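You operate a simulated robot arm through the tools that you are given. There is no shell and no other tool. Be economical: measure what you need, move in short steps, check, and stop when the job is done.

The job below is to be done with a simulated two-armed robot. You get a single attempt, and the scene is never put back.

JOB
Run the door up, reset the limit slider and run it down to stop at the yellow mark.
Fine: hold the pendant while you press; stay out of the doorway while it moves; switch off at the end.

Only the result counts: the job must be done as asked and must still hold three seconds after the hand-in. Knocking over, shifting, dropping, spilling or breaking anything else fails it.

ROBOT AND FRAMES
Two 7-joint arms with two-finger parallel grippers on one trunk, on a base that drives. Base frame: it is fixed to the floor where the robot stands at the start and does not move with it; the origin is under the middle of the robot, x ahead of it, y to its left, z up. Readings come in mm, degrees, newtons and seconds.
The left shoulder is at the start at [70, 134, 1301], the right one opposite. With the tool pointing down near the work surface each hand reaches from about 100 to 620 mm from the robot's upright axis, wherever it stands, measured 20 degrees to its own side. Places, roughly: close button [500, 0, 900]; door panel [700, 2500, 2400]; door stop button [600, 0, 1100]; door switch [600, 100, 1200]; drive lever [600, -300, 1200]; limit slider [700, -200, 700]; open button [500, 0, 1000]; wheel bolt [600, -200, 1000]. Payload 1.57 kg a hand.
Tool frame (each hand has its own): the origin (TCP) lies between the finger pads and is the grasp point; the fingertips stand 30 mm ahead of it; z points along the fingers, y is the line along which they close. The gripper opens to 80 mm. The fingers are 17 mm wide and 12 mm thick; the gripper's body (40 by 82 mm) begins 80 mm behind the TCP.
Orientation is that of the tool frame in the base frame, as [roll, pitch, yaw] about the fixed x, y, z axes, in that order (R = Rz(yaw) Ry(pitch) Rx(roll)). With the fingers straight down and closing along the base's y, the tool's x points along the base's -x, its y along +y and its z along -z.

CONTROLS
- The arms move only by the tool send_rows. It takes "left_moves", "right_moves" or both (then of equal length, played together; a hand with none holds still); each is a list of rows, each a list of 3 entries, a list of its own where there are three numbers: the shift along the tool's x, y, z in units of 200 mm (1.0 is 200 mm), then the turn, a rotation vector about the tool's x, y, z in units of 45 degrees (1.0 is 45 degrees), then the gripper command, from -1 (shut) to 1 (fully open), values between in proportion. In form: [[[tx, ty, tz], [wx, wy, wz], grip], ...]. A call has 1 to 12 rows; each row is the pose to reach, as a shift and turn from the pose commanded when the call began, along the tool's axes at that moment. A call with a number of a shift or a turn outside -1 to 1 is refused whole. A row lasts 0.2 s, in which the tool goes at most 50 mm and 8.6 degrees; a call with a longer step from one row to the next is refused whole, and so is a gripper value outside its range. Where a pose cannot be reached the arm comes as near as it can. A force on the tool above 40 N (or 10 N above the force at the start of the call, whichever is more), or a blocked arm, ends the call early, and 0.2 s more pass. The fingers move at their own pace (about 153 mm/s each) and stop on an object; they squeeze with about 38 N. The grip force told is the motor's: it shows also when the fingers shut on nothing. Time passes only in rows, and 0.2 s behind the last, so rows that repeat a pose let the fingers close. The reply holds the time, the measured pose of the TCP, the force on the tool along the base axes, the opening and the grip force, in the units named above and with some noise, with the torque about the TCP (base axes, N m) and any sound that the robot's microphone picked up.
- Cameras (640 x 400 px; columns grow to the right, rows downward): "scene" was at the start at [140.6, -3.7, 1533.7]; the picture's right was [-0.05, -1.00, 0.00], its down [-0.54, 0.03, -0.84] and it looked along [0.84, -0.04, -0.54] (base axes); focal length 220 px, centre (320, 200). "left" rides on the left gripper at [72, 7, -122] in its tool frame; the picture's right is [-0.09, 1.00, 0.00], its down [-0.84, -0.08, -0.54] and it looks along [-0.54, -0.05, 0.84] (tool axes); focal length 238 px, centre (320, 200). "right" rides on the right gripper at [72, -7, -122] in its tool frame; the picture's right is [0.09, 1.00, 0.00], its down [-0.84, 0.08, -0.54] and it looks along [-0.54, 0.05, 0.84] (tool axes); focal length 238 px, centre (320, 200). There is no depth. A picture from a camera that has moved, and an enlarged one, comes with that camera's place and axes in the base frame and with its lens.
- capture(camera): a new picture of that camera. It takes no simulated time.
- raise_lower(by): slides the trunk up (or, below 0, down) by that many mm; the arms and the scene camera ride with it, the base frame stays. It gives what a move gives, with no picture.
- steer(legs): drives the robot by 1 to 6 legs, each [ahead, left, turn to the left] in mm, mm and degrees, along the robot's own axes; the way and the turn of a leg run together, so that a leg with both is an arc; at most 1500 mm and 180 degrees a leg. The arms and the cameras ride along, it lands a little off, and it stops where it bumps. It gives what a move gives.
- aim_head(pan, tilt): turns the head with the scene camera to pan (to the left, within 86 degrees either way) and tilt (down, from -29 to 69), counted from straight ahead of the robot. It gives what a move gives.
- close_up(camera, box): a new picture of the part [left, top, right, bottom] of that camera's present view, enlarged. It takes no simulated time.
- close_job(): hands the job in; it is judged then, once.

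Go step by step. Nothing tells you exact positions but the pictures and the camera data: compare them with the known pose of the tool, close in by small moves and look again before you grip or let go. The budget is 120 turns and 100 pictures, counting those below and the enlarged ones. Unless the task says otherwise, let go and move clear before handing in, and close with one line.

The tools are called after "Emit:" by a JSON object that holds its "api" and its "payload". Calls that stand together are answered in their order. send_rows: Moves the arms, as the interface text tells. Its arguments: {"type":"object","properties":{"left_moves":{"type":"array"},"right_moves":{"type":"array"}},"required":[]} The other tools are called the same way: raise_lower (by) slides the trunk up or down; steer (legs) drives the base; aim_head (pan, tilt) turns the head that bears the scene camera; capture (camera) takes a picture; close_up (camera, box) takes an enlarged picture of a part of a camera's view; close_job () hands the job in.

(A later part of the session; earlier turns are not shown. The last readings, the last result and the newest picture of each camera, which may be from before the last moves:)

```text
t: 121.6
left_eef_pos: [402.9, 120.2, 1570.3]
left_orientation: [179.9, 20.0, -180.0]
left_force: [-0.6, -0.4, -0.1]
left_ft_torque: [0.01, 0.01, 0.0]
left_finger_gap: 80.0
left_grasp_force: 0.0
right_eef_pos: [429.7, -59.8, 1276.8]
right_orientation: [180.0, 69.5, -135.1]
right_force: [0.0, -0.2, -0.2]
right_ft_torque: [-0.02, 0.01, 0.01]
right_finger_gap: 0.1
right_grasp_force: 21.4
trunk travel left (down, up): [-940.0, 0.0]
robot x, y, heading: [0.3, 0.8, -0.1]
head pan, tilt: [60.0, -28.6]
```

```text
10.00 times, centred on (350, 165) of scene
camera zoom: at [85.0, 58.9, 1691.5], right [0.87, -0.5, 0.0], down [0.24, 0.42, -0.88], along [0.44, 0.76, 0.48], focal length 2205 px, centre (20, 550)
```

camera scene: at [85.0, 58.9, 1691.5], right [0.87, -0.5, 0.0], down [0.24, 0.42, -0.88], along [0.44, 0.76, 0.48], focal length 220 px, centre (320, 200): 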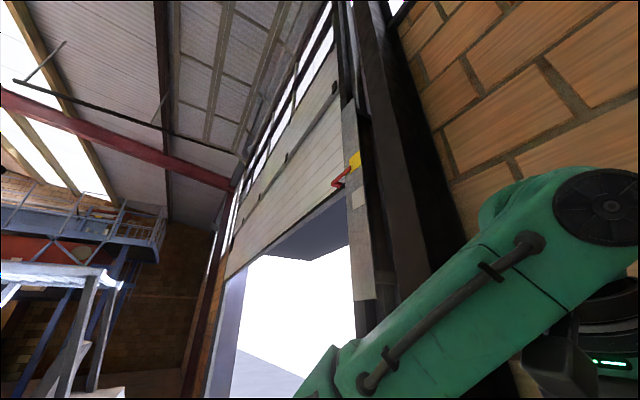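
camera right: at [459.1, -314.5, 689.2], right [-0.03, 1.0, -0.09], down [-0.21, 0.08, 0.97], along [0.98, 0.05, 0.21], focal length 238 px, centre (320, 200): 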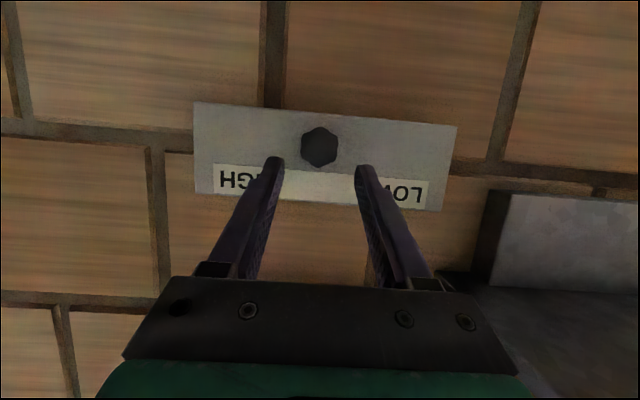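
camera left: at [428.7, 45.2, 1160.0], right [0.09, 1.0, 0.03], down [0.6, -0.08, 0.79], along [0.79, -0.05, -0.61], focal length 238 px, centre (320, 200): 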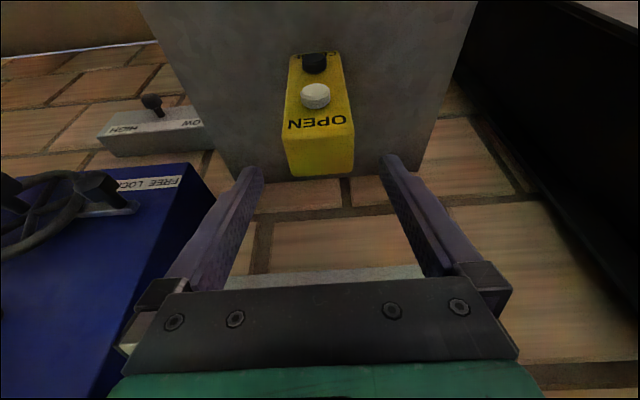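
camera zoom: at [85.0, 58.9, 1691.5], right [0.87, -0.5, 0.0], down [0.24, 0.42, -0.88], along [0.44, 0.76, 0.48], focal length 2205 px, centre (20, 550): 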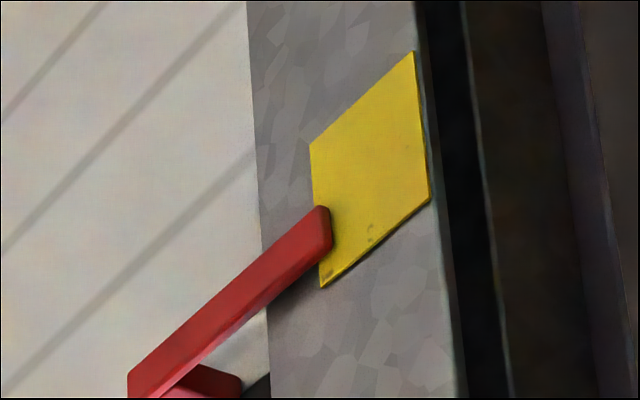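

From up here the stop reads roughly 11–15 mm below the centre of the 80 mm mark, and 15 mm of slider gave about 15 mm of door. One more trim of 13 mm is worthwhile, so I go back down and run the door up again.

Emit:
{"api": "raise_lower", "payload": {"by": -365}}

Emit:
{"api": "send_rows", "payload": {"left_moves": [[[-0.07, -0.08, 0.14], [0, 0, 0], 1], [[-0.14, -0.16, 0.28], [0, 0, 0], 1], [[-0.21, -0.24, 0.42], [0, 0, 0], 1], [[-0.28, -0.32, 0.56], [0, 0, 0], 1], [[-0.35, -0.4, 0.7], [0, 0, 0], 1], [[-0.405, -0.4, 0.855], [0, 0, 0], 1]]}}

Emit:
{"api": "capture", "payload": {"camera": "left"}}

```text
t: 125.1
left_eef_pos: [403.6, 120.0, 1204.9]
left_orientation: [180.0, 20.0, -179.9]
left_force: [0.2, 0.1, 0.1]
left_ft_torque: [-0.01, 0.01, -0.01]
left_finger_gap: 79.9
left_grasp_force: 0.1
right_eef_pos: [431.9, -58.6, 910.8]
right_orientation: [179.9, 69.6, -135.1]
right_force: [0.3, -0.4, 0.2]
right_ft_torque: [0.0, 0.02, -0.01]
right_finger_gap: 0.1
right_grasp_force: 21.7
trunk travel left (down, up): [-575.0, 365.0]
robot x, y, heading: [-1.1, 2.1, 0.1]
head pan, tilt: [60.0, -28.6]
```

```text
t: 126.5
left_eef_pos: [539.0, 41.1, 1071.1]
left_orientation: [180.0, 19.9, -180.0]
left_force: [0.9, -0.1, 0.0]
left_ft_torque: [0.02, 0.01, 0.0]
left_finger_gap: 80.0
left_grasp_force: 0.1
right_eef_pos: [431.1, -58.5, 910.6]
right_orientation: [179.8, 69.6, -135.1]
right_force: [-0.5, 1.3, -0.7]
right_ft_torque: [-0.02, 0.0, -0.01]
right_finger_gap: 0.1
right_grasp_force: 21.7
trunk travel left (down, up): [-575.0, 365.0]
robot x, y, heading: [-0.8, 2.7, -0.1]
head pan, tilt: [60.0, -28.6]
```

```text
21 pictures are left
camera left: at [428.9, 45.5, 1162.2], right [0.09, 1.0, 0.03], down [0.6, -0.08, 0.79], along [0.79, -0.05, -0.61], focal length 238 px, centre (320, 200)
```

left: 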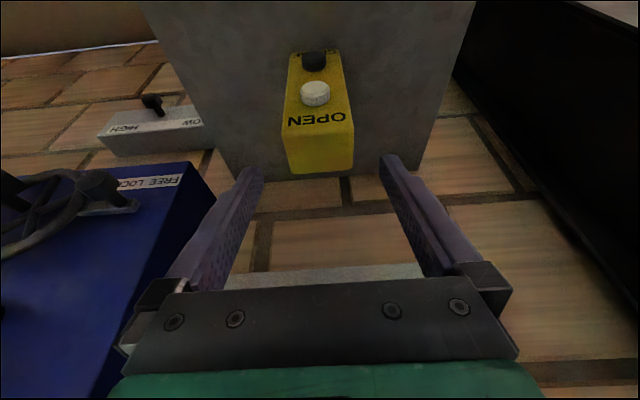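

Emit:
{"api": "send_rows", "payload": {"left_moves": [[[0, -0.004, 0.15], [0, 0, 0], 1], [[0, -0.005, 0.3], [0, 0, 0], 1], [[0, -0.005, 0.42], [0, 0, 0], 1], [[0, -0.005, 0.5], [0, 0, 0], 1], [[0, -0.005, 0.5], [0, 0, 0], 0.5], [[0, -0.005, 0.5], [0, 0, 0], 0], [[0, -0.005, 0.5], [0, 0, 0], -1], [[0, -0.005, 0.5], [0, 0, 0], -1]]}}

Emit:
{"api": "send_rows", "payload": {"right_moves": [[[-0.2, 0.02, 0.04], [0, 0, 0], -1], [[-0.33, 0.06, 0.2], [0, 0, 0], -1], [[-0.418, 0.085, 0.38], [0, 0, 0], -1], [[-0.432, 0.055, 0.415], [0, 0, 0], -1], [[-0.44, 0.04, 0.435], [0, 0, 0], -1], [[-0.445, 0.03, 0.445], [0, 0, 0], -1], [[-0.448, 0.025, 0.452], [0, 0, 0], -1]]}}

```text
t: 128.3
left_eef_pos: [572.1, 38.2, 978.5]
left_orientation: [180.0, 20.0, -179.9]
left_force: [0.7, 0.9, 0.8]
left_ft_torque: [-0.02, -0.03, 0.01]
left_finger_gap: 57.8
left_grasp_force: 38.1
right_eef_pos: [430.4, -59.1, 911.3]
right_orientation: [179.8, 69.5, -135.2]
right_force: [0.0, 0.9, 0.7]
right_ft_torque: [0.02, 0.02, 0.02]
right_finger_gap: 0.0
right_grasp_force: 20.6
trunk travel left (down, up): [-575.0, 365.0]
robot x, y, heading: [1.6, -1.9, 0.2]
head pan, tilt: [60.0, -28.6]
```

```text
t: 129.9
left_eef_pos: [572.1, 39.3, 978.6]
left_orientation: [-180.0, 19.9, -179.8]
left_force: [9.3, 1.1, 0.2]
left_ft_torque: [0.01, -0.12, -0.03]
left_finger_gap: 58.0
left_grasp_force: 38.3
right_eef_pos: [509.5, 27.0, 963.9]
right_orientation: [179.7, 69.3, -135.1]
right_force: [-8.0, -1.4, -1.1]
right_ft_torque: [-0.01, 0.06, 0.05]
right_finger_gap: 0.0
right_grasp_force: 21.3
trunk travel left (down, up): [-575.0, 365.0]
robot x, y, heading: [-1.0, -0.9, -0.0]
head pan, tilt: [60.0, -28.6]
heard: click
```

Emit:
{"api": "send_rows", "payload": {"right_moves": [[[0, 0, 0], [0, 0, 0], -1], [[0, 0, 0], [0, 0, 0], -1], [[0, 0, 0], [0, 0, 0], -1], [[0, 0, 0], [0, 0, 0], -1], [[0, 0, 0], [0, 0, 0], -1], [[0, 0, 0], [0, 0, 0], -1], [[0, 0, 0], [0, 0, 0], -1], [[0, 0, 0], [0, 0, 0], -1], [[0, 0, 0], [0, 0, 0], -1], [[0, 0, 0], [0, 0, 0], -1], [[0, 0, 0], [0, 0, 0], -1], [[0, 0, 0], [0, 0, 0], -1]]}}

Emit:
{"api": "send_rows", "payload": {"right_moves": [[[0, 0, 0], [0, 0, 0], -1], [[0, 0, 0], [0, 0, 0], -1], [[0, 0, 0], [0, 0, 0], -1], [[0, 0, 0], [0, 0, 0], -1], [[0, 0, 0], [0, 0, 0], -1], [[0, 0, 0], [0, 0, 0], -1], [[0, 0, 0], [0, 0, 0], -1], [[0, 0, 0], [0, 0, 0], -1], [[0, 0, 0], [0, 0, 0], -1], [[0, 0, 0], [0, 0, 0], -1]]}}

Emit:
{"api": "close_up", "payload": {"camera": "scene", "box": [300, 50, 400, 150]}}

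Emit:
{"api": "send_rows", "payload": {"right_moves": [[[0.025, 0.071, -0.066], [0, 0, 0], -1], [[0.08, 0.05, -0.2], [0, 0, 0], -1], [[0.15, 0.0, -0.36], [0, 0, 0], -1], [[0.215, -0.028, -0.535], [0, 0, 0], -1]]}}

Emit:
{"api": "send_rows", "payload": {"right_moves": [[[0.022, -0.09, -0.06], [0.156, 0, 0.058], -1], [[0.045, -0.18, -0.12], [0.312, 0, 0.117], -1], [[0.067, -0.265, -0.18], [0.468, 0, 0.175], -1], [[0.09, -0.35, -0.24], [0.625, 0, 0.233], -1], [[0.11, -0.44, -0.3], [0.78, 0, 0.292], -1], [[0.135, -0.53, -0.365], [0.937, 0, 0.35], -1]]}}

```text
t: 132.5
left_eef_pos: [570.4, 39.2, 978.7]
left_orientation: [179.9, 20.0, 180.0]
left_force: [11.3, -0.8, 0.5]
left_ft_torque: [-0.08, -0.2, 0.02]
left_finger_gap: 57.8
left_grasp_force: 37.9
right_eef_pos: [507.8, 26.4, 964.2]
right_orientation: [179.9, 69.5, -135.1]
right_force: [-11.1, -0.5, 0.1]
right_ft_torque: [0.01, 0.08, 0.15]
right_finger_gap: 0.0
right_grasp_force: 21.3
trunk travel left (down, up): [-575.0, 365.0]
robot x, y, heading: [2.6, -0.7, -0.1]
head pan, tilt: [60.0, -28.6]
```

```text
t: 134.7
left_eef_pos: [572.4, 39.0, 976.3]
left_orientation: [179.9, 20.1, 180.0]
left_force: [10.6, 0.4, 0.3]
left_ft_torque: [-0.04, -0.18, -0.01]
left_finger_gap: 58.0
left_grasp_force: 37.9
right_eef_pos: [509.1, 25.9, 963.9]
right_orientation: [179.9, 69.6, -135.0]
right_force: [-10.3, 0.4, 0.6]
right_ft_torque: [-0.02, 0.01, 0.15]
right_finger_gap: 0.0
right_grasp_force: 21.5
trunk travel left (down, up): [-575.0, 365.0]
robot x, y, heading: [0.5, 2.1, 0.2]
head pan, tilt: [60.0, -28.6]
```

```text
4.00 times, centred on (350, 100) of scene
camera zoom: at [85.2, 58.9, 1326.5], right [0.87, -0.5, 0.0], down [0.24, 0.42, -0.88], along [0.44, 0.76, 0.48], focal length 882 px, centre (200, 600)
```

zoom: 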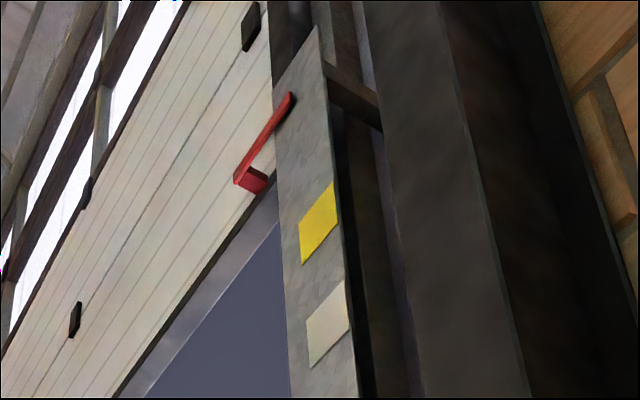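

```text
t: 135.7
left_eef_pos: [570.5, 38.7, 978.9]
left_orientation: [-179.9, 20.0, -180.0]
left_force: [-1.8, 0.1, 0.1]
left_ft_torque: [-0.13, 0.26, -0.02]
left_finger_gap: 57.9
left_grasp_force: 37.9
right_eef_pos: [429.6, -59.4, 960.2]
right_orientation: [179.7, 69.5, -135.2]
right_force: [0.1, -0.3, 0.4]
right_ft_torque: [0.01, 0.0, 0.02]
right_finger_gap: 0.1
right_grasp_force: 21.0
trunk travel left (down, up): [-575.0, 365.0]
robot x, y, heading: [-0.7, 1.7, 0.1]
head pan, tilt: [60.0, -28.6]
```

```text
t: 137.1
left_eef_pos: [572.0, 38.1, 978.3]
left_orientation: [-179.9, 19.9, -180.0]
left_force: [0.2, 0.2, 0.2]
left_ft_torque: [-0.03, 0.04, 0.02]
left_finger_gap: 57.8
left_grasp_force: 38.2
right_eef_pos: [492.8, -209.0, 958.4]
right_orientation: [180.0, 69.5, 179.7]
right_force: [-0.6, 0.2, 0.1]
right_ft_torque: [0.0, 0.0, -0.02]
right_finger_gap: 0.1
right_grasp_force: 21.6
right hand out of reach, approached as far as the arm can: row 3, 4, 5, 6
trunk travel left (down, up): [-575.0, 365.0]
robot x, y, heading: [1.9, 1.7, -0.3]
head pan, tilt: [60.0, -28.6]
```

The door is at the top. I release the pendant, bring the right hand down and lower the trunk for the slider.

Emit:
{"api": "send_rows", "payload": {"left_moves": [[[0, 0, 0], [0, 0, 0], 0.5], [[0, 0, 0], [0, 0, 0], 1], [[0, 0, 0], [0, 0, 0], 1], [[0, 0, -0.1], [0, 0, 0], 1], [[0, 0, -0.25], [0, 0, 0], 1], [[0, 0, -0.45], [0, 0, 0], 1], [[0, 0, -0.65], [0, 0, 0], 1], [[0, 0, -0.85], [0, 0, 0], 1], [[0, 0, -1.0], [0, 0, 0], 1]]}}

Emit:
{"api": "send_rows", "payload": {"left_moves": [[[0.1, 0.1, -0.1], [0, 0, 0], 1], [[0.2, 0.2, -0.18], [0, 0, 0], 1], [[0.3, 0.3, -0.27], [0, 0, 0], 1], [[0.4, 0.4, -0.35], [0, 0, 0], 1], [[0.4, 0.4, -0.35], [0, 0, 0], 1], [[0.4, 0.4, -0.35], [0, 0, 0], 1]], "right_moves": [[[0.14, -0.08, 0.058], [0, 0.1, 0], -1], [[0.275, -0.16, 0.115], [0, 0.2, 0], -0.5], [[0.41, -0.24, 0.173], [0, 0.3, 0], 0.1], [[0.55, -0.33, 0.23], [0, 0.38, 0], 0.1], [[0.69, -0.41, 0.29], [0, 0.47, 0], 0.1], [[0.826, -0.495, 0.346], [0, 0.55, 0], 0.1]]}}

Emit:
{"api": "raise_lower", "payload": {"by": -200}}

```text
t: 139.1
left_eef_pos: [501.1, 38.2, 1167.1]
left_orientation: [180.0, 20.2, 180.0]
left_force: [0.3, 0.6, 0.1]
left_ft_torque: [0.04, -0.02, 0.0]
left_finger_gap: 80.2
left_grasp_force: 0.0
right_eef_pos: [492.2, -208.7, 957.9]
right_orientation: [179.8, 69.6, 179.9]
right_force: [-0.2, 0.0, -0.4]
right_ft_torque: [-0.01, 0.01, -0.01]
right_finger_gap: 0.0
right_grasp_force: 21.2
trunk travel left (down, up): [-575.0, 365.0]
robot x, y, heading: [-2.5, 0.3, -0.2]
head pan, tilt: [60.0, -28.6]
```

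```text
t: 140.5
left_eef_pos: [403.9, 117.4, 1203.4]
left_orientation: [-180.0, 20.0, 180.0]
left_force: [-0.5, 0.2, -1.1]
left_ft_torque: [-0.01, -0.01, 0.02]
left_finger_gap: 80.0
left_grasp_force: 0.1
right_eef_pos: [499.1, -305.4, 779.5]
right_orientation: [179.9, 44.7, 179.9]
right_force: [0.0, -0.2, -0.7]
right_ft_torque: [0.03, 0.03, 0.01]
right_finger_gap: 44.2
right_grasp_force: 0.2
trunk travel left (down, up): [-575.0, 365.0]
robot x, y, heading: [1.6, 2.2, -0.2]
head pan, tilt: [60.0, -28.6]
```

```text
t: 142.7
left_eef_pos: [403.8, 117.7, 1003.7]
left_orientation: [180.0, 20.0, 180.0]
left_force: [0.2, -0.5, 0.1]
left_ft_torque: [-0.01, -0.01, 0.0]
left_finger_gap: 79.9
left_grasp_force: 0.2
right_eef_pos: [499.9, -304.4, 579.5]
right_orientation: [179.9, 44.9, 180.0]
right_force: [0.5, 0.2, 0.6]
right_ft_torque: [0.0, 0.01, 0.01]
right_finger_gap: 43.9
right_grasp_force: 0.0
trunk travel left (down, up): [-375.0, 565.0]
robot x, y, heading: [2.0, -1.4, -0.2]
head pan, tilt: [60.0, -28.6]
```

Emit:
{"api": "send_rows", "payload": {"right_moves": [[[-0.16, 0, -0.025], [0, -0.11, 0], 0.1], [[-0.33, 0, -0.05], [0, -0.22, 0], 0.1], [[-0.49, 0, -0.078], [0, -0.33, 0], 0.1], [[-0.66, -0.0125, -0.105], [0, -0.44, 0], 0.1], [[-0.822, -0.0125, -0.129], [0, -0.55, 0], 0.1]]}}

Emit:
{"api": "capture", "payload": {"camera": "right"}}

```text
t: 143.9
left_eef_pos: [404.6, 117.8, 1003.1]
left_orientation: [179.9, 20.0, 180.0]
left_force: [0.6, -0.1, 0.3]
left_ft_torque: [0.02, 0.01, -0.02]
left_finger_gap: 79.9
left_grasp_force: 0.0
right_eef_pos: [598.5, -307.4, 714.6]
right_orientation: [179.9, 69.5, 179.8]
right_force: [0.8, -0.4, 0.2]
right_ft_torque: [0.02, -0.01, 0.0]
right_finger_gap: 44.0
right_grasp_force: 0.0
trunk travel left (down, up): [-375.0, 565.0]
robot x, y, heading: [1.2, 0.8, 0.2]
head pan, tilt: [60.0, -28.6]
```

```text
19 pictures are left
camera right: at [459.4, -314.6, 690.0], right [-0.03, 1.0, -0.09], down [-0.22, 0.08, 0.97], along [0.98, 0.05, 0.21], focal length 238 px, centre (320, 200)
```

right: 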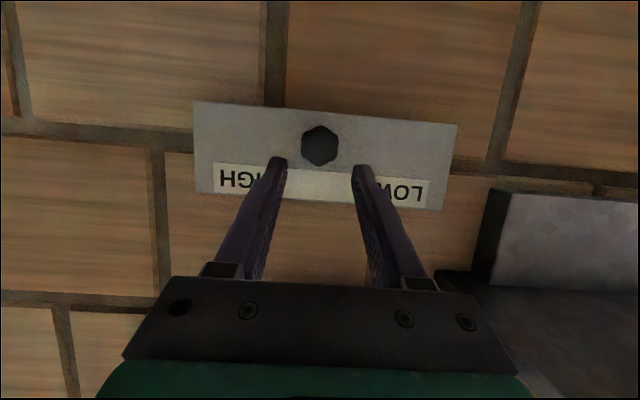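

Centred on the knob again; I grip it, move it 13 mm toward HIGH, let go and withdraw.

Emit:
{"api": "send_rows", "payload": {"right_moves": [[[0, 0, 0.17], [0, 0, 0], 0.1], [[0, 0, 0.33], [0, 0, 0], 0.1], [[0, 0, 0.33], [0, 0, 0], 0], [[0, 0, 0.33], [0, 0, 0], -0.3], [[0, 0, 0.33], [0, 0, 0], -1], [[0, 0, 0.33], [0, 0, 0], -1]]}}

Emit:
{"api": "send_rows", "payload": {"right_moves": [[[0, -0.025, 0], [0, 0, 0], -1], [[0, -0.05, 0], [0, 0, 0], -1], [[0, -0.065, 0], [0, 0, 0], -1], [[0, -0.065, 0], [0, 0, 0], -1]]}}

Emit:
{"api": "send_rows", "payload": {"right_moves": [[[0, 0, 0], [0, 0, 0], -0.3], [[0, 0, 0], [0, 0, 0], 0.2], [[0, 0, 0], [0, 0, 0], 0.2], [[0, 0, -0.2], [0, 0, 0], 0.2], [[0, 0, -0.33], [0, 0, 0], 0.2]]}}

Emit:
{"api": "capture", "payload": {"camera": "right"}}

Emit:
{"api": "send_rows", "payload": {"right_moves": [[[0, 0.05, -0.2], [0, 0, 0], 0], [[0, 0.1, -0.4], [0, 0, 0], -1], [[0, 0.15, -0.6], [0, 0, 0], -1], [[0, 0.2, -0.7], [0, 0, 0], -1]]}}

Emit:
{"api": "raise_lower", "payload": {"by": 200}}

```text
t: 145.3
left_eef_pos: [403.9, 119.3, 1002.1]
left_orientation: [-180.0, 20.0, -180.0]
left_force: [0.1, 0.8, 0.0]
left_ft_torque: [-0.01, 0.0, 0.04]
left_finger_gap: 80.2
left_grasp_force: 0.0
right_eef_pos: [660.5, -308.6, 691.3]
right_orientation: [179.9, 69.5, 179.9]
right_force: [0.3, -0.5, -0.2]
right_ft_torque: [0.09, 0.04, -0.03]
right_finger_gap: 31.1
right_grasp_force: 39.9
trunk travel left (down, up): [-375.0, 565.0]
robot x, y, heading: [2.3, 2.7, 0.4]
head pan, tilt: [60.0, -28.6]
```

```text
t: 146.3
left_eef_pos: [405.2, 117.3, 1003.8]
left_orientation: [180.0, 20.0, 180.0]
left_force: [0.3, 0.1, -1.0]
left_ft_torque: [0.0, 0.0, 0.02]
left_finger_gap: 80.1
left_grasp_force: 0.1
right_eef_pos: [661.4, -320.5, 690.7]
right_orientation: [180.0, 69.5, -180.0]
right_force: [2.5, 1.2, 1.1]
right_ft_torque: [0.02, 0.22, 0.34]
right_finger_gap: 30.9
right_grasp_force: 39.7
trunk travel left (down, up): [-375.0, 565.0]
robot x, y, heading: [-1.7, -0.2, 0.1]
head pan, tilt: [60.0, -28.6]
```

```text
t: 147.5
left_eef_pos: [404.1, 117.4, 1004.1]
left_orientation: [179.9, 20.0, 180.0]
left_force: [0.6, -0.2, -0.7]
left_ft_torque: [0.01, 0.0, 0.03]
left_finger_gap: 80.0
left_grasp_force: 0.0
right_eef_pos: [597.5, -319.2, 714.0]
right_orientation: [180.0, 69.5, -179.9]
right_force: [-0.4, -0.2, -1.2]
right_ft_torque: [0.04, 0.03, -0.02]
right_finger_gap: 47.8
right_grasp_force: 0.2
trunk travel left (down, up): [-375.0, 565.0]
robot x, y, heading: [0.6, 0.1, 0.1]
head pan, tilt: [60.0, -28.6]
```

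```text
18 pictures are left
camera right: at [458.4, -326.2, 690.2], right [-0.03, 1.0, -0.09], down [-0.21, 0.08, 0.97], along [0.98, 0.05, 0.21], focal length 238 px, centre (320, 200)
```

right: 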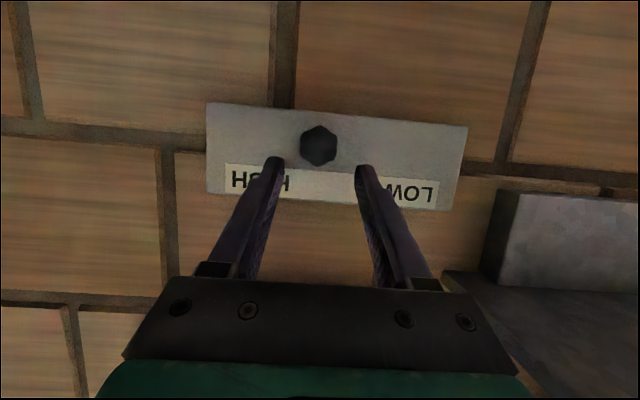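

```text
t: 148.5
left_eef_pos: [405.0, 118.4, 1004.4]
left_orientation: [180.0, 20.0, 180.0]
left_force: [0.1, -0.5, -0.4]
left_ft_torque: [0.01, 0.03, 0.02]
left_finger_gap: 80.0
left_grasp_force: 0.2
right_eef_pos: [495.8, -292.7, 752.6]
right_orientation: [179.9, 69.5, 179.9]
right_force: [-1.0, -0.4, 0.6]
right_ft_torque: [0.0, 0.04, 0.01]
right_finger_gap: 0.0
right_grasp_force: 20.8
right hand out of reach, approached as far as the arm can: row 3, 4
trunk travel left (down, up): [-375.0, 565.0]
robot x, y, heading: [0.7, -0.8, -0.2]
head pan, tilt: [60.0, -28.6]
```

```text
t: 150.7
left_eef_pos: [403.5, 117.8, 1203.3]
left_orientation: [179.9, 20.0, 180.0]
left_force: [0.3, -0.9, -0.4]
left_ft_torque: [0.01, -0.01, -0.01]
left_finger_gap: 80.0
left_grasp_force: 0.0
right_eef_pos: [496.0, -292.4, 953.7]
right_orientation: [179.9, 69.5, -180.0]
right_force: [0.3, -0.3, -0.4]
right_ft_torque: [0.05, 0.01, -0.01]
right_finger_gap: 0.0
right_grasp_force: 21.3
trunk travel left (down, up): [-575.0, 365.0]
robot x, y, heading: [4.9, 1.4, 0.0]
head pan, tilt: [60.0, -28.6]
```

Emit:
{"api": "send_rows", "payload": {"left_moves": [[[-0.07, -0.08, 0.14], [0, 0, 0], 1], [[-0.14, -0.16, 0.28], [0, 0, 0], 1], [[-0.21, -0.24, 0.42], [0, 0, 0], 1], [[-0.28, -0.32, 0.56], [0, 0, 0], 1], [[-0.35, -0.385, 0.7], [0, 0, 0], 1], [[-0.4, -0.388, 0.858], [0, 0, 0], 1]]}}

Emit:
{"api": "capture", "payload": {"camera": "left"}}

Emit:
{"api": "send_rows", "payload": {"right_moves": [[[0.01, 0.14, 0], [-0.156, 0, -0.058], -1], [[0.03, 0.28, -0.03], [-0.312, 0, -0.117], -1], [[0.045, 0.42, -0.07], [-0.468, 0, -0.175], -1], [[0.06, 0.56, -0.1], [-0.625, 0, -0.233], -1], [[0.075, 0.7, -0.13], [-0.78, 0, -0.292], -1], [[0.0875, 0.85, -0.18], [-0.937, 0, -0.35], -1]]}}

```text
t: 152.1
left_eef_pos: [540.4, 39.8, 1069.3]
left_orientation: [-179.9, 19.9, -180.0]
left_force: [0.0, -1.3, 0.0]
left_ft_torque: [-0.02, 0.02, -0.03]
left_finger_gap: 80.1
left_grasp_force: 0.1
right_eef_pos: [496.7, -292.6, 952.6]
right_orientation: [-180.0, 69.4, 179.9]
right_force: [1.1, -0.7, 0.5]
right_ft_torque: [-0.02, 0.02, 0.02]
right_finger_gap: 0.2
right_grasp_force: 21.4
trunk travel left (down, up): [-575.0, 365.0]
robot x, y, heading: [-0.4, -2.8, 0.2]
head pan, tilt: [60.0, -28.6]
```

```text
17 pictures are left
camera left: at [430.6, 45.3, 1159.8], right [0.09, 1.0, 0.03], down [0.6, -0.08, 0.79], along [0.79, -0.05, -0.61], focal length 238 px, centre (320, 200)
```

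left: 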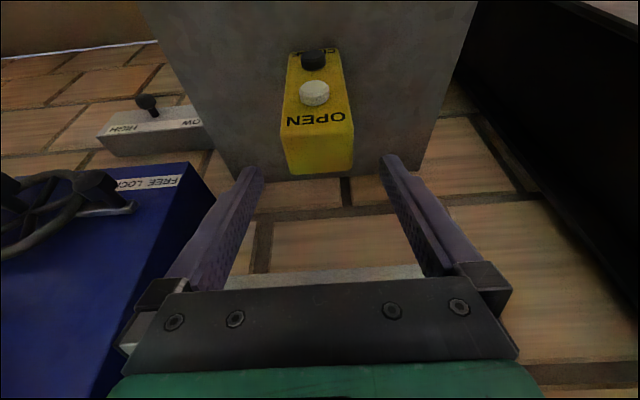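

```text
t: 153.5
left_eef_pos: [538.7, 41.0, 1070.0]
left_orientation: [-179.9, 20.0, 180.0]
left_force: [0.9, 0.2, -0.1]
left_ft_torque: [-0.05, 0.02, -0.04]
left_finger_gap: 80.3
left_grasp_force: 0.2
right_eef_pos: [471.4, -123.1, 948.5]
right_orientation: [179.9, 69.5, -135.0]
right_force: [-1.3, -0.6, -0.3]
right_ft_torque: [-0.03, 0.05, -0.01]
right_finger_gap: 0.0
right_grasp_force: 21.9
right hand out of reach, approached as far as the arm can: row 2, 3, 4, 5, 6
trunk travel left (down, up): [-575.0, 365.0]
robot x, y, heading: [-1.8, -0.3, 0.1]
head pan, tilt: [60.0, -28.6]
```

Emit:
{"api": "send_rows", "payload": {"left_moves": [[[0, -0.004, 0.15], [0, 0, 0], 1], [[0, -0.004, 0.3], [0, 0, 0], 1], [[0, -0.004, 0.42], [0, 0, 0], 1], [[0, -0.004, 0.5], [0, 0, 0], 1], [[0, -0.004, 0.5], [0, 0, 0], 0.5], [[0, -0.004, 0.5], [0, 0, 0], 0], [[0, -0.004, 0.5], [0, 0, 0], -1], [[0, -0.004, 0.5], [0, 0, 0], -1]]}}

Emit:
{"api": "send_rows", "payload": {"right_moves": [[[0.015, 0.1, 0.08], [0, 0, 0], -1], [[0.03, 0.2, 0.17], [0, 0, 0], -1], [[0.047, 0.31, 0.25], [0, 0, 0], -1], [[0.063, 0.41, 0.333], [0, 0, 0], -1], [[0.063, 0.41, 0.333], [0, 0, 0], -1]]}}

```text
t: 155.3
left_eef_pos: [571.4, 39.1, 974.6]
left_orientation: [-180.0, 20.0, -179.9]
left_force: [0.3, 0.3, 1.0]
left_ft_torque: [0.03, -0.11, 0.0]
left_finger_gap: 58.2
left_grasp_force: 38.0
right_eef_pos: [471.9, -124.1, 948.2]
right_orientation: [180.0, 69.5, -135.1]
right_force: [-0.9, -0.5, 0.2]
right_ft_torque: [0.0, -0.02, -0.02]
right_finger_gap: 0.0
right_grasp_force: 21.3
trunk travel left (down, up): [-575.0, 365.0]
robot x, y, heading: [0.0, -2.4, 0.4]
head pan, tilt: [60.0, -28.6]
```

```text
t: 156.5
left_eef_pos: [573.1, 39.3, 975.0]
left_orientation: [180.0, 20.0, 179.9]
left_force: [0.3, 0.3, -0.4]
left_ft_torque: [0.06, -0.04, -0.02]
left_finger_gap: 57.9
left_grasp_force: 38.2
right_eef_pos: [454.8, -25.7, 914.0]
right_orientation: [180.0, 69.4, -135.1]
right_force: [0.1, 0.0, 0.6]
right_ft_torque: [0.0, 0.01, -0.01]
right_finger_gap: 0.0
right_grasp_force: 21.6
trunk travel left (down, up): [-575.0, 365.0]
robot x, y, heading: [-1.6, 0.2, -0.0]
head pan, tilt: [60.0, -28.6]
```

Emit:
{"api": "send_rows", "payload": {"right_moves": [[[-0.055, 0.02, 0.15], [0, 0, 0], -1], [[-0.113, 0.035, 0.305], [0, 0, 0], -1], [[-0.118, 0.018, 0.322], [0, 0, 0], -1], [[-0.122, 0.008, 0.332], [0, 0, 0], -1], [[-0.126, -0.004, 0.344], [0, 0, 0], -1]]}}

Emit:
{"api": "send_rows", "payload": {"right_moves": [[[-0.001, -0.002, 0.002], [0, 0, 0], -1], [[-0.001, -0.002, 0.002], [0, 0, 0], -1], [[-0.001, -0.002, 0.002], [0, 0, 0], -1], [[-0.001, -0.002, 0.002], [0, 0, 0], -1], [[-0.001, -0.002, 0.002], [0, 0, 0], -1], [[-0.001, -0.002, 0.002], [0, 0, 0], -1], [[-0.001, -0.002, 0.002], [0, 0, 0], -1], [[-0.001, -0.002, 0.002], [0, 0, 0], -1], [[-0.001, -0.002, 0.002], [0, 0, 0], -1], [[-0.001, -0.002, 0.002], [0, 0, 0], -1], [[-0.001, -0.002, 0.002], [0, 0, 0], -1], [[-0.001, -0.002, 0.002], [0, 0, 0], -1]]}}

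Emit:
{"api": "send_rows", "payload": {"right_moves": [[[0, 0, 0], [0, 0, 0], -1], [[0, 0, 0], [0, 0, 0], -1], [[0, 0, 0], [0, 0, 0], -1], [[0, 0, 0], [0, 0, 0], -1], [[0, 0, 0], [0, 0, 0], -1], [[0, 0, 0], [0, 0, 0], -1], [[0, 0, 0], [0, 0, 0], -1], [[0, 0, 0], [0, 0, 0], -1], [[0, 0, 0], [0, 0, 0], -1], [[0, 0, 0], [0, 0, 0], -1]]}}

Emit:
{"api": "close_up", "payload": {"camera": "scene", "box": [350, 90, 390, 130]}}

```text
t: 157.7
left_eef_pos: [573.1, 39.6, 975.1]
left_orientation: [179.9, 20.0, -180.0]
left_force: [3.6, -0.3, 0.4]
left_ft_torque: [0.0, -0.3, 0.02]
left_finger_gap: 57.7
left_grasp_force: 37.8
right_eef_pos: [506.0, 26.5, 912.2]
right_orientation: [179.7, 69.5, -135.3]
right_force: [-3.6, 0.6, 1.4]
right_ft_torque: [-0.01, -0.02, 0.09]
right_finger_gap: 0.0
right_grasp_force: 21.2
trunk travel left (down, up): [-575.0, 365.0]
robot x, y, heading: [-0.5, -2.1, 0.2]
head pan, tilt: [60.0, -28.6]
heard: click
```

```text
t: 160.3
left_eef_pos: [573.0, 39.4, 976.6]
left_orientation: [179.9, 19.9, -180.0]
left_force: [4.8, -0.2, 0.9]
left_ft_torque: [0.02, -0.37, 0.03]
left_finger_gap: 57.9
left_grasp_force: 37.6
right_eef_pos: [507.2, 27.0, 913.4]
right_orientation: [179.9, 69.4, -135.2]
right_force: [-4.5, 0.7, 0.4]
right_ft_torque: [0.03, 0.01, 0.05]
right_finger_gap: 0.0
right_grasp_force: 21.4
trunk travel left (down, up): [-575.0, 365.0]
robot x, y, heading: [1.7, 0.3, 0.2]
head pan, tilt: [60.0, -28.6]
```

```text
t: 162.5
left_eef_pos: [571.9, 39.3, 976.5]
left_orientation: [-180.0, 19.9, -179.9]
left_force: [5.3, 0.6, -0.2]
left_ft_torque: [0.05, -0.29, -0.04]
left_finger_gap: 57.4
left_grasp_force: 37.6
right_eef_pos: [506.6, 25.9, 913.6]
right_orientation: [179.9, 69.6, -135.0]
right_force: [-4.6, -0.2, 0.0]
right_ft_torque: [0.0, 0.0, 0.07]
right_finger_gap: 0.0
right_grasp_force: 21.5
trunk travel left (down, up): [-575.0, 365.0]
robot x, y, heading: [-3.7, -0.9, -0.1]
head pan, tilt: [60.0, -28.6]
```

```text
10.00 times, centred on (370, 110) of scene
camera zoom: at [85.4, 58.9, 1326.5], right [0.87, -0.5, 0.0], down [0.24, 0.42, -0.88], along [0.44, 0.76, 0.48], focal length 2205 px, centre (-180, 1100)
```

zoom: 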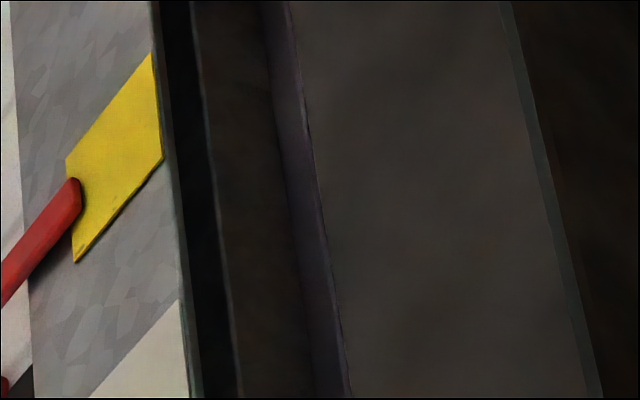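

The pointer now sits on the middle of the yellow mark and the limit holds it. I release CLOSE and the pendant, and raise the trunk to check from above and reach the OFF switch.

Emit:
{"api": "send_rows", "payload": {"right_moves": [[[0.025, 0.071, -0.066], [0, 0, 0], -1], [[0.08, 0.05, -0.2], [0, 0, 0], -1], [[0.15, 0.0, -0.36], [0, 0, 0], -1], [[0.215, -0.028, -0.535], [0, 0, 0], -1]]}}

Emit:
{"api": "send_rows", "payload": {"left_moves": [[[0, 0, 0], [0, 0, 0], 0.5], [[0, 0, 0], [0, 0, 0], 1], [[0, 0, 0], [0, 0, 0], 1], [[0, 0, -0.1], [0, 0, 0], 1], [[0, 0, -0.25], [0, 0, 0], 1], [[0, 0, -0.45], [0, 0, 0], 1], [[0, 0, -0.65], [0, 0, 0], 1], [[0, 0, -0.85], [0, 0, 0], 1], [[0, 0, -1.0], [0, 0, 0], 1]]}}

Emit:
{"api": "send_rows", "payload": {"left_moves": [[[0.1, 0.1, -0.1], [0, 0, 0], 1], [[0.2, 0.2, -0.18], [0, 0, 0], 1], [[0.3, 0.3, -0.27], [0, 0, 0], 1], [[0.4, 0.4, -0.36], [0, 0, 0], 1]]}}

Emit:
{"api": "raise_lower", "payload": {"by": 250}}

Emit:
{"api": "close_up", "payload": {"camera": "scene", "box": [330, 110, 390, 170]}}

Emit:
{"api": "aim_head", "payload": {"pan": 10, "tilt": 35}}

Emit:
{"api": "capture", "payload": {"camera": "scene"}}

```text
t: 163.5
left_eef_pos: [571.8, 38.0, 975.7]
left_orientation: [-180.0, 19.9, -180.0]
left_force: [0.1, -0.1, -0.2]
left_ft_torque: [0.0, -0.03, 0.04]
left_finger_gap: 57.9
left_grasp_force: 37.6
right_eef_pos: [428.1, -58.6, 911.9]
right_orientation: [180.0, 69.7, -135.0]
right_force: [0.2, 0.5, -0.3]
right_ft_torque: [0.02, 0.02, -0.01]
right_finger_gap: 0.1
right_grasp_force: 21.5
trunk travel left (down, up): [-575.0, 365.0]
robot x, y, heading: [3.6, -1.5, -0.0]
head pan, tilt: [60.0, -28.6]
```

```text
t: 165.5
left_eef_pos: [503.4, 40.5, 1164.8]
left_orientation: [-179.9, 20.0, 180.0]
left_force: [-1.0, -0.8, 0.2]
left_ft_torque: [0.05, -0.01, -0.02]
left_finger_gap: 80.0
left_grasp_force: 0.1
right_eef_pos: [428.1, -59.2, 910.9]
right_orientation: [179.9, 69.5, -135.0]
right_force: [0.3, 0.6, 0.2]
right_ft_torque: [0.0, 0.02, 0.01]
right_finger_gap: 0.0
right_grasp_force: 21.7
trunk travel left (down, up): [-575.0, 365.0]
robot x, y, heading: [-1.9, -1.9, -0.2]
head pan, tilt: [60.0, -28.6]
```

```text
t: 166.5
left_eef_pos: [401.5, 121.4, 1204.0]
left_orientation: [-179.9, 20.1, 180.0]
left_force: [-0.1, 0.7, 0.2]
left_ft_torque: [0.0, -0.04, 0.0]
left_finger_gap: 80.0
left_grasp_force: 0.0
right_eef_pos: [428.7, -58.1, 912.4]
right_orientation: [-179.8, 69.7, -134.8]
right_force: [-0.4, 0.0, 0.2]
right_ft_torque: [-0.01, 0.01, -0.03]
right_finger_gap: 0.0
right_grasp_force: 21.4
trunk travel left (down, up): [-575.0, 365.0]
robot x, y, heading: [-0.2, 0.3, 0.1]
head pan, tilt: [60.0, -28.6]
```

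```text
t: 169.0
left_eef_pos: [404.3, 119.5, 1454.4]
left_orientation: [-180.0, 20.0, -180.0]
left_force: [-0.4, -0.5, 0.0]
left_ft_torque: [0.01, -0.01, 0.0]
left_finger_gap: 79.9
left_grasp_force: 0.1
right_eef_pos: [429.5, -59.6, 1158.9]
right_orientation: [179.9, 69.5, -135.2]
right_force: [1.2, 0.2, 0.4]
right_ft_torque: [-0.03, 0.01, 0.05]
right_finger_gap: 0.0
right_grasp_force: 21.3
trunk travel left (down, up): [-825.0, 115.0]
robot x, y, heading: [-0.3, -1.2, 0.1]
head pan, tilt: [60.0, -28.6]
```

```text
6.67 times, centred on (360, 140) of scene
camera zoom: at [85.0, 58.9, 1576.5], right [0.87, -0.5, 0.0], down [0.24, 0.42, -0.88], along [0.44, 0.76, 0.48], focal length 1470 px, centre (53, 600)
```

zoom: 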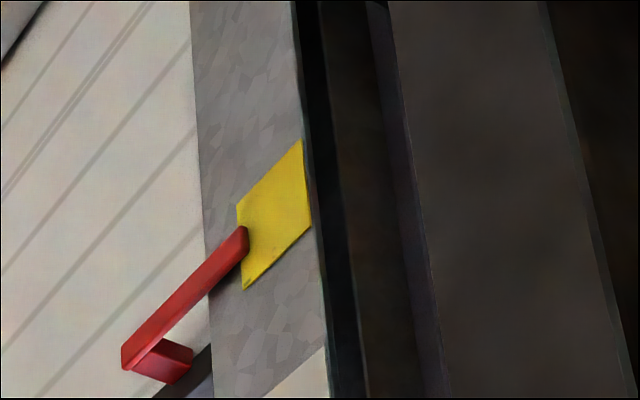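

```text
t: 170.4
left_eef_pos: [403.7, 119.7, 1454.9]
left_orientation: [180.0, 20.1, 180.0]
left_force: [-0.8, 0.1, -0.3]
left_ft_torque: [-0.02, -0.04, -0.02]
left_finger_gap: 79.9
left_grasp_force: 0.1
right_eef_pos: [429.2, -59.1, 1160.3]
right_orientation: [179.9, 69.5, -135.1]
right_force: [0.7, -0.1, 0.2]
right_ft_torque: [0.0, 0.0, 0.02]
right_finger_gap: 0.2
right_grasp_force: 21.3
trunk travel left (down, up): [-825.0, 115.0]
robot x, y, heading: [0.1, 3.4, 0.1]
head pan, tilt: [10.0, 35.0]
```

```text
14 pictures are left
camera scene: at [138.2, 16.3, 1480.3], right [0.17, -0.98, 0.0], down [-0.56, -0.1, -0.82], along [0.81, 0.14, -0.57], focal length 220 px, centre (320, 200)
```

scene: 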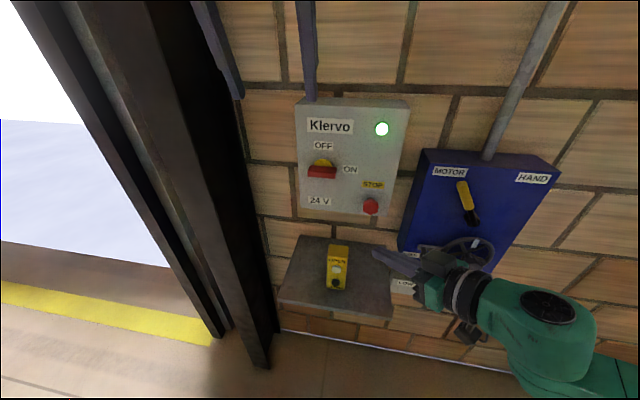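

The pointer is centred on the yellow mark. Next is the main switch: its red handle is at about [630, 97, 1219], lying toward ON; I bring the left hand round to point at it.

Emit:
{"api": "send_rows", "payload": {"left_moves": [[[0.003, 0, 0.105], [0, -0.166, 0], 1], [[0.006, 0, 0.21], [0, -0.333, 0], 1], [[0.009, 0, 0.315], [0, -0.5, 0], 1], [[0.012, 0, 0.42], [0, -0.666, 0], 1], [[0.015, 0, 0.525], [0, -0.833, 0], 1], [[0.017, 0, 0.63], [0, -1.0, 0], 1]]}}

Emit:
{"api": "send_rows", "payload": {"left_moves": [[[0.105, -0.03, 0.12], [0, -0.14, 0], 1], [[0.21, -0.06, 0.235], [0, -0.28, 0], 1], [[0.315, -0.09, 0.35], [0, -0.42, 0], 1], [[0.42, -0.115, 0.47], [0, -0.555, 0], 1]]}}

Emit:
{"api": "capture", "payload": {"camera": "left"}}

```text
t: 171.8
left_eef_pos: [442.2, 112.1, 1339.0]
left_orientation: [176.5, 63.6, 175.7]
left_force: [-0.6, -0.2, 0.2]
left_ft_torque: [0.0, 0.01, 0.0]
left_finger_gap: 80.0
left_grasp_force: 0.1
left hand out of reach, approached as far as the arm can: row 6
right_eef_pos: [430.8, -60.2, 1160.0]
right_orientation: [179.7, 69.5, -135.3]
right_force: [0.4, 1.2, -0.5]
right_ft_torque: [-0.03, 0.0, 0.02]
right_finger_gap: 0.2
right_grasp_force: 21.2
trunk travel left (down, up): [-825.0, 115.0]
robot x, y, heading: [-0.8, -0.5, 0.1]
head pan, tilt: [10.0, 35.0]
```

```text
t: 172.8
left_eef_pos: [493.1, 88.3, 1222.9]
left_orientation: [123.4, 90.0, 123.6]
left_force: [-0.2, -0.3, 0.0]
left_ft_torque: [-0.01, -0.01, 0.02]
left_finger_gap: 80.0
left_grasp_force: 0.0
right_eef_pos: [430.5, -60.2, 1161.4]
right_orientation: [179.7, 69.4, -135.2]
right_force: [0.3, -0.5, -0.7]
right_ft_torque: [-0.02, -0.02, 0.01]
right_finger_gap: 0.1
right_grasp_force: 21.9
trunk travel left (down, up): [-825.0, 115.0]
robot x, y, heading: [-1.7, -1.5, -0.2]
head pan, tilt: [10.0, 35.0]
```

```text
13 pictures are left
camera left: at [369.8, 94.1, 1152.8], right [0.0, 1.0, 0.09], down [-0.54, -0.08, 0.84], along [0.84, -0.05, 0.54], focal length 238 px, centre (320, 200)
```

left: 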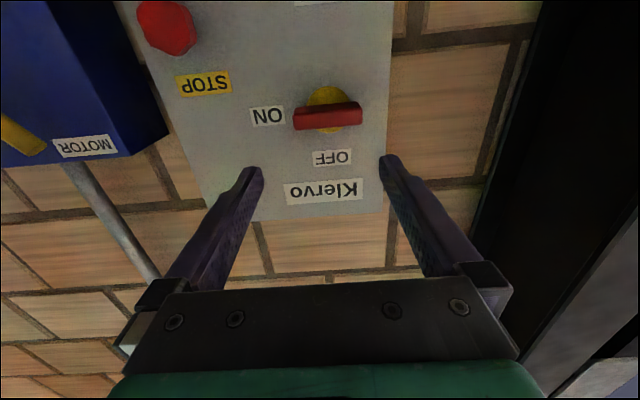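

Emit:
{"api": "send_rows", "payload": {"left_moves": [[[0, 0, 0], [0, 0, 0.166], 0.5], [[0.01, 0.01, 0.02], [0, 0, 0.333], 0.5], [[0.02, 0.02, 0.05], [0, 0, 0.5], 0.5], [[0.03, 0.03, 0.08], [0, 0, 0.666], 0.5], [[0.035, 0.04, 0.1], [0, 0, 0.833], 0.5], [[0.035, 0.04, 0.1], [0, 0, 1.0], 0.5]]}}

Emit:
{"api": "send_rows", "payload": {"left_moves": [[[0, 0, 0], [0, 0, 0.166], 0.5], [[0, 0, 0], [0, 0, 0.333], 0.5], [[0, 0, 0], [0, 0, 0.5], 0.5], [[0, 0, 0], [0, 0, 0.666], 0.5], [[0, 0, 0], [0, 0, 0.833], 0.5], [[0, 0, 0], [0, 0, 1.0], 0.5]]}}

Emit:
{"api": "capture", "payload": {"camera": "left"}}

```text
t: 174.2
left_eef_pos: [512.2, 98.2, 1217.5]
left_orientation: [90.0, 44.9, 90.0]
left_force: [-0.5, 0.8, -0.1]
left_ft_torque: [0.03, 0.0, 0.0]
left_finger_gap: 59.9
left_grasp_force: 0.1
right_eef_pos: [429.3, -59.0, 1160.5]
right_orientation: [179.9, 69.5, -135.2]
right_force: [1.2, -0.3, -0.2]
right_ft_torque: [-0.01, 0.01, -0.03]
right_finger_gap: 0.1
right_grasp_force: 21.7
trunk travel left (down, up): [-825.0, 115.0]
robot x, y, heading: [3.0, -0.3, -0.1]
head pan, tilt: [10.0, 35.0]
```

```text
t: 175.6
left_eef_pos: [513.1, 97.3, 1218.0]
left_orientation: [90.1, -0.1, 90.0]
left_force: [0.2, -0.8, -0.4]
left_ft_torque: [-0.01, 0.0, -0.03]
left_finger_gap: 60.0
left_grasp_force: 0.1
right_eef_pos: [429.7, -58.7, 1161.1]
right_orientation: [179.9, 69.5, -135.1]
right_force: [-0.6, -0.6, -0.1]
right_ft_torque: [0.01, 0.0, -0.02]
right_finger_gap: 0.1
right_grasp_force: 21.6
trunk travel left (down, up): [-825.0, 115.0]
robot x, y, heading: [1.0, -0.4, -0.2]
head pan, tilt: [10.0, 35.0]
```

```text
12 pictures are left
camera left: at [389.6, 167.7, 1225.7], right [0.0, -0.09, 1.0], down [-0.54, -0.84, -0.08], along [0.84, -0.54, -0.05], focal length 238 px, centre (320, 200)
```

left: 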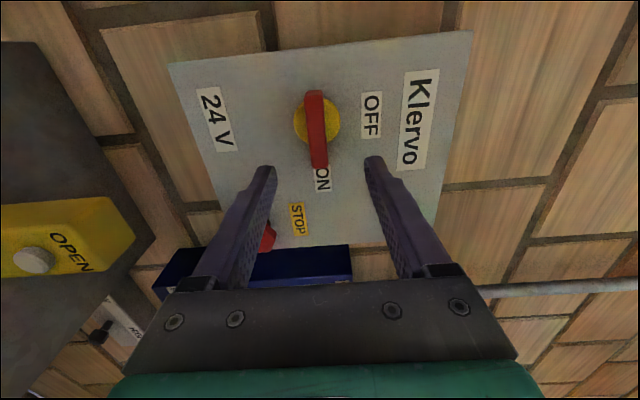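

Emit:
{"api": "send_rows", "payload": {"left_moves": [[[-0.006, -0.007, 0.15], [0, 0, 0], 0.5], [[-0.012, -0.015, 0.3], [0, 0, 0], 0.3], [[-0.012, -0.015, 0.44], [0, 0, 0], 0.3]]}}

Emit:
{"api": "capture", "payload": {"camera": "left"}}

```text
t: 176.4
left_eef_pos: [600.4, 93.5, 1213.5]
left_orientation: [90.1, 0.1, 90.1]
left_force: [0.6, -0.9, -0.1]
left_ft_torque: [0.01, -0.02, 0.0]
left_finger_gap: 51.9
left_grasp_force: 0.1
right_eef_pos: [431.0, -59.6, 1161.6]
right_orientation: [179.7, 69.5, -135.3]
right_force: [0.0, -0.6, 0.2]
right_ft_torque: [0.01, 0.01, -0.02]
right_finger_gap: 0.0
right_grasp_force: 21.0
trunk travel left (down, up): [-825.0, 115.0]
robot x, y, heading: [0.7, -2.5, -0.2]
head pan, tilt: [10.0, 35.0]
```

```text
11 pictures are left
camera left: at [478.7, 164.6, 1221.5], right [0.0, -0.09, 1.0], down [-0.54, -0.84, -0.08], along [0.84, -0.54, -0.05], focal length 238 px, centre (320, 200)
```

left: 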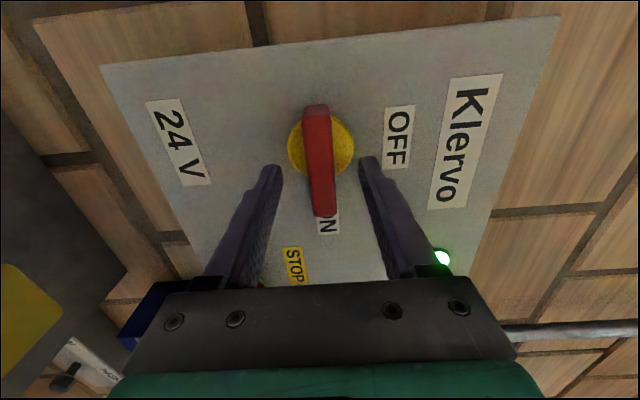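

Emit:
{"api": "send_rows", "payload": {"left_moves": [[[0.02, 0.002, 0.06], [0, 0, 0], 0.3], [[0.022, 0.002, 0.12], [0, 0, 0], 0.3], [[0.022, 0.002, 0.12], [0, 0, 0], 0], [[0.022, 0.002, 0.12], [0, 0, 0], -0.3], [[0.022, 0.002, 0.12], [0, 0, 0], -1], [[0.022, 0.002, 0.12], [0, 0, 0], -1]]}}

Emit:
{"api": "capture", "payload": {"camera": "left"}}

```text
t: 177.8
left_eef_pos: [623.1, 99.8, 1214.9]
left_orientation: [90.0, -0.1, 90.1]
left_force: [-0.9, -0.5, 0.3]
left_ft_torque: [-0.04, 0.01, -0.23]
left_finger_gap: 17.7
left_grasp_force: 32.4
right_eef_pos: [430.2, -58.4, 1160.3]
right_orientation: [180.0, 69.5, -135.1]
right_force: [0.2, 0.3, -0.4]
right_ft_torque: [-0.03, 0.01, 0.04]
right_finger_gap: 0.0
right_grasp_force: 21.6
trunk travel left (down, up): [-825.0, 115.0]
robot x, y, heading: [-2.6, 3.2, 0.0]
head pan, tilt: [10.0, 35.0]
```

```text
10 pictures are left
camera left: at [501.4, 169.5, 1222.3], right [0.0, -0.09, 1.0], down [-0.54, -0.84, -0.08], along [0.84, -0.54, -0.05], focal length 238 px, centre (320, 200)
```

left: 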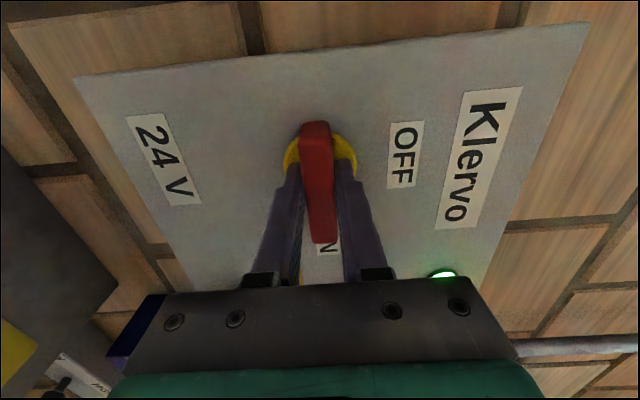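

The handle is gripped; I turn it a quarter turn counter-clockwise to OFF in two stages.

Emit:
{"api": "send_rows", "payload": {"left_moves": [[[0, 0, 0], [0, 0, -0.166], -1], [[0, 0, 0], [0, 0, -0.333], -1], [[0, 0, 0], [0, 0, -0.5], -1], [[0, 0, 0], [0, 0, -0.666], -1], [[0, 0, 0], [0, 0, -0.833], -1], [[0, 0, 0], [0, 0, -1.0], -1]]}}

Emit:
{"api": "send_rows", "payload": {"left_moves": [[[0, 0, 0], [0, 0, -0.166], -1], [[0, 0, 0], [0, 0, -0.333], -1], [[0, 0, 0], [0, 0, -0.5], -1], [[0, 0, 0], [0, 0, -0.666], -1], [[0, 0, 0], [0, 0, -0.833], -1], [[0, 0, 0], [0, 0, -1.0], -1]]}}

Emit:
{"api": "capture", "payload": {"camera": "left"}}

```text
t: 179.2
left_eef_pos: [624.1, 99.5, 1215.6]
left_orientation: [90.0, 45.1, 90.0]
left_force: [-1.9, -0.5, -3.7]
left_ft_torque: [0.01, -0.38, -0.14]
left_finger_gap: 17.8
left_grasp_force: 32.7
right_eef_pos: [429.7, -59.0, 1161.2]
right_orientation: [-180.0, 69.5, -135.1]
right_force: [0.2, 0.2, -0.3]
right_ft_torque: [-0.02, 0.01, 0.0]
right_finger_gap: 0.1
right_grasp_force: 21.5
trunk travel left (down, up): [-825.0, 115.0]
robot x, y, heading: [-2.4, 1.8, 0.2]
head pan, tilt: [10.0, 35.0]
```

```text
t: 180.7
left_eef_pos: [623.5, 99.4, 1216.1]
left_orientation: [80.2, 84.2, 80.4]
left_force: [-17.2, -41.8, -10.5]
left_ft_torque: [-0.02, 0.19, -1.9]
left_finger_gap: 18.1
left_grasp_force: 32.1
right_eef_pos: [425.0, -71.6, 1161.8]
right_orientation: [179.7, 70.0, -135.9]
right_force: [-0.4, 1.1, 0.7]
right_ft_torque: [-0.02, -0.01, 0.0]
right_finger_gap: 0.1
right_grasp_force: 21.6
trunk travel left (down, up): [-825.0, 115.0]
robot x, y, heading: [-2.1, -2.5, -0.4]
head pan, tilt: [10.0, 35.0]
stopped in row 6 (left hand): the force on the tool passed its limit (the readings are from after the stop); the commanded pose is now the measured one
```

```text
9 pictures are left
camera left: at [502.8, 111.3, 1142.5], right [-0.01, 0.98, 0.19], down [-0.56, -0.16, 0.82], along [0.83, -0.1, 0.55], focal length 238 px, centre (320, 200)
```

left: 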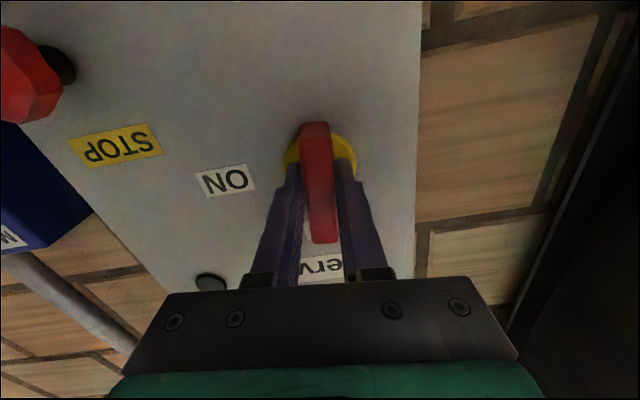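

The lamp has gone dark, so the switch is off, though the last bit met resistance. I open the fingers and look before withdrawing.

Emit:
{"api": "send_rows", "payload": {"left_moves": [[[0, 0, 0], [0, 0, 0], -0.5], [[0, 0, 0], [0, 0, 0], 0], [[0, 0, 0], [0, 0, 0], 0.3], [[0, 0, 0], [0, 0, 0], 0.3]]}}

Emit:
{"api": "capture", "payload": {"camera": "scene"}}

```text
t: 181.7
left_eef_pos: [628.5, 118.2, 1212.4]
left_orientation: [83.7, 84.5, 85.2]
left_force: [-0.3, -2.1, -0.4]
left_ft_torque: [0.06, 0.0, -0.12]
left_finger_gap: 54.3
left_grasp_force: 1.0
right_eef_pos: [429.3, -61.6, 1160.8]
right_orientation: [179.9, 69.6, -135.3]
right_force: [-1.0, 0.0, 0.2]
right_ft_torque: [0.0, 0.01, 0.0]
right_finger_gap: 0.0
right_grasp_force: 21.4
trunk travel left (down, up): [-825.0, 115.0]
robot x, y, heading: [0.4, -1.9, -0.5]
head pan, tilt: [10.0, 35.0]
```

```text
8 pictures are left
camera scene: at [137.9, 14.1, 1480.3], right [0.17, -0.99, 0.0], down [-0.57, -0.1, -0.82], along [0.81, 0.14, -0.57], focal length 220 px, centre (320, 200)
```

scene: 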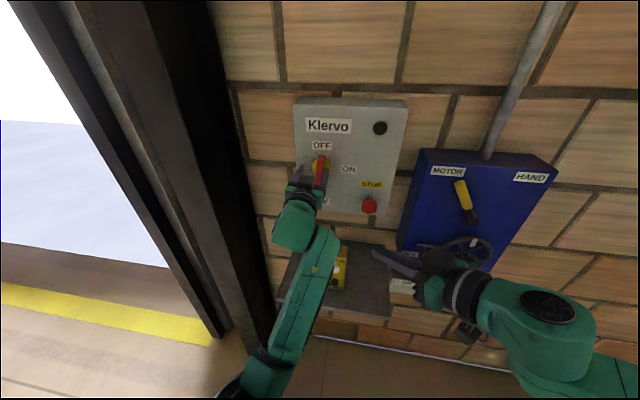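

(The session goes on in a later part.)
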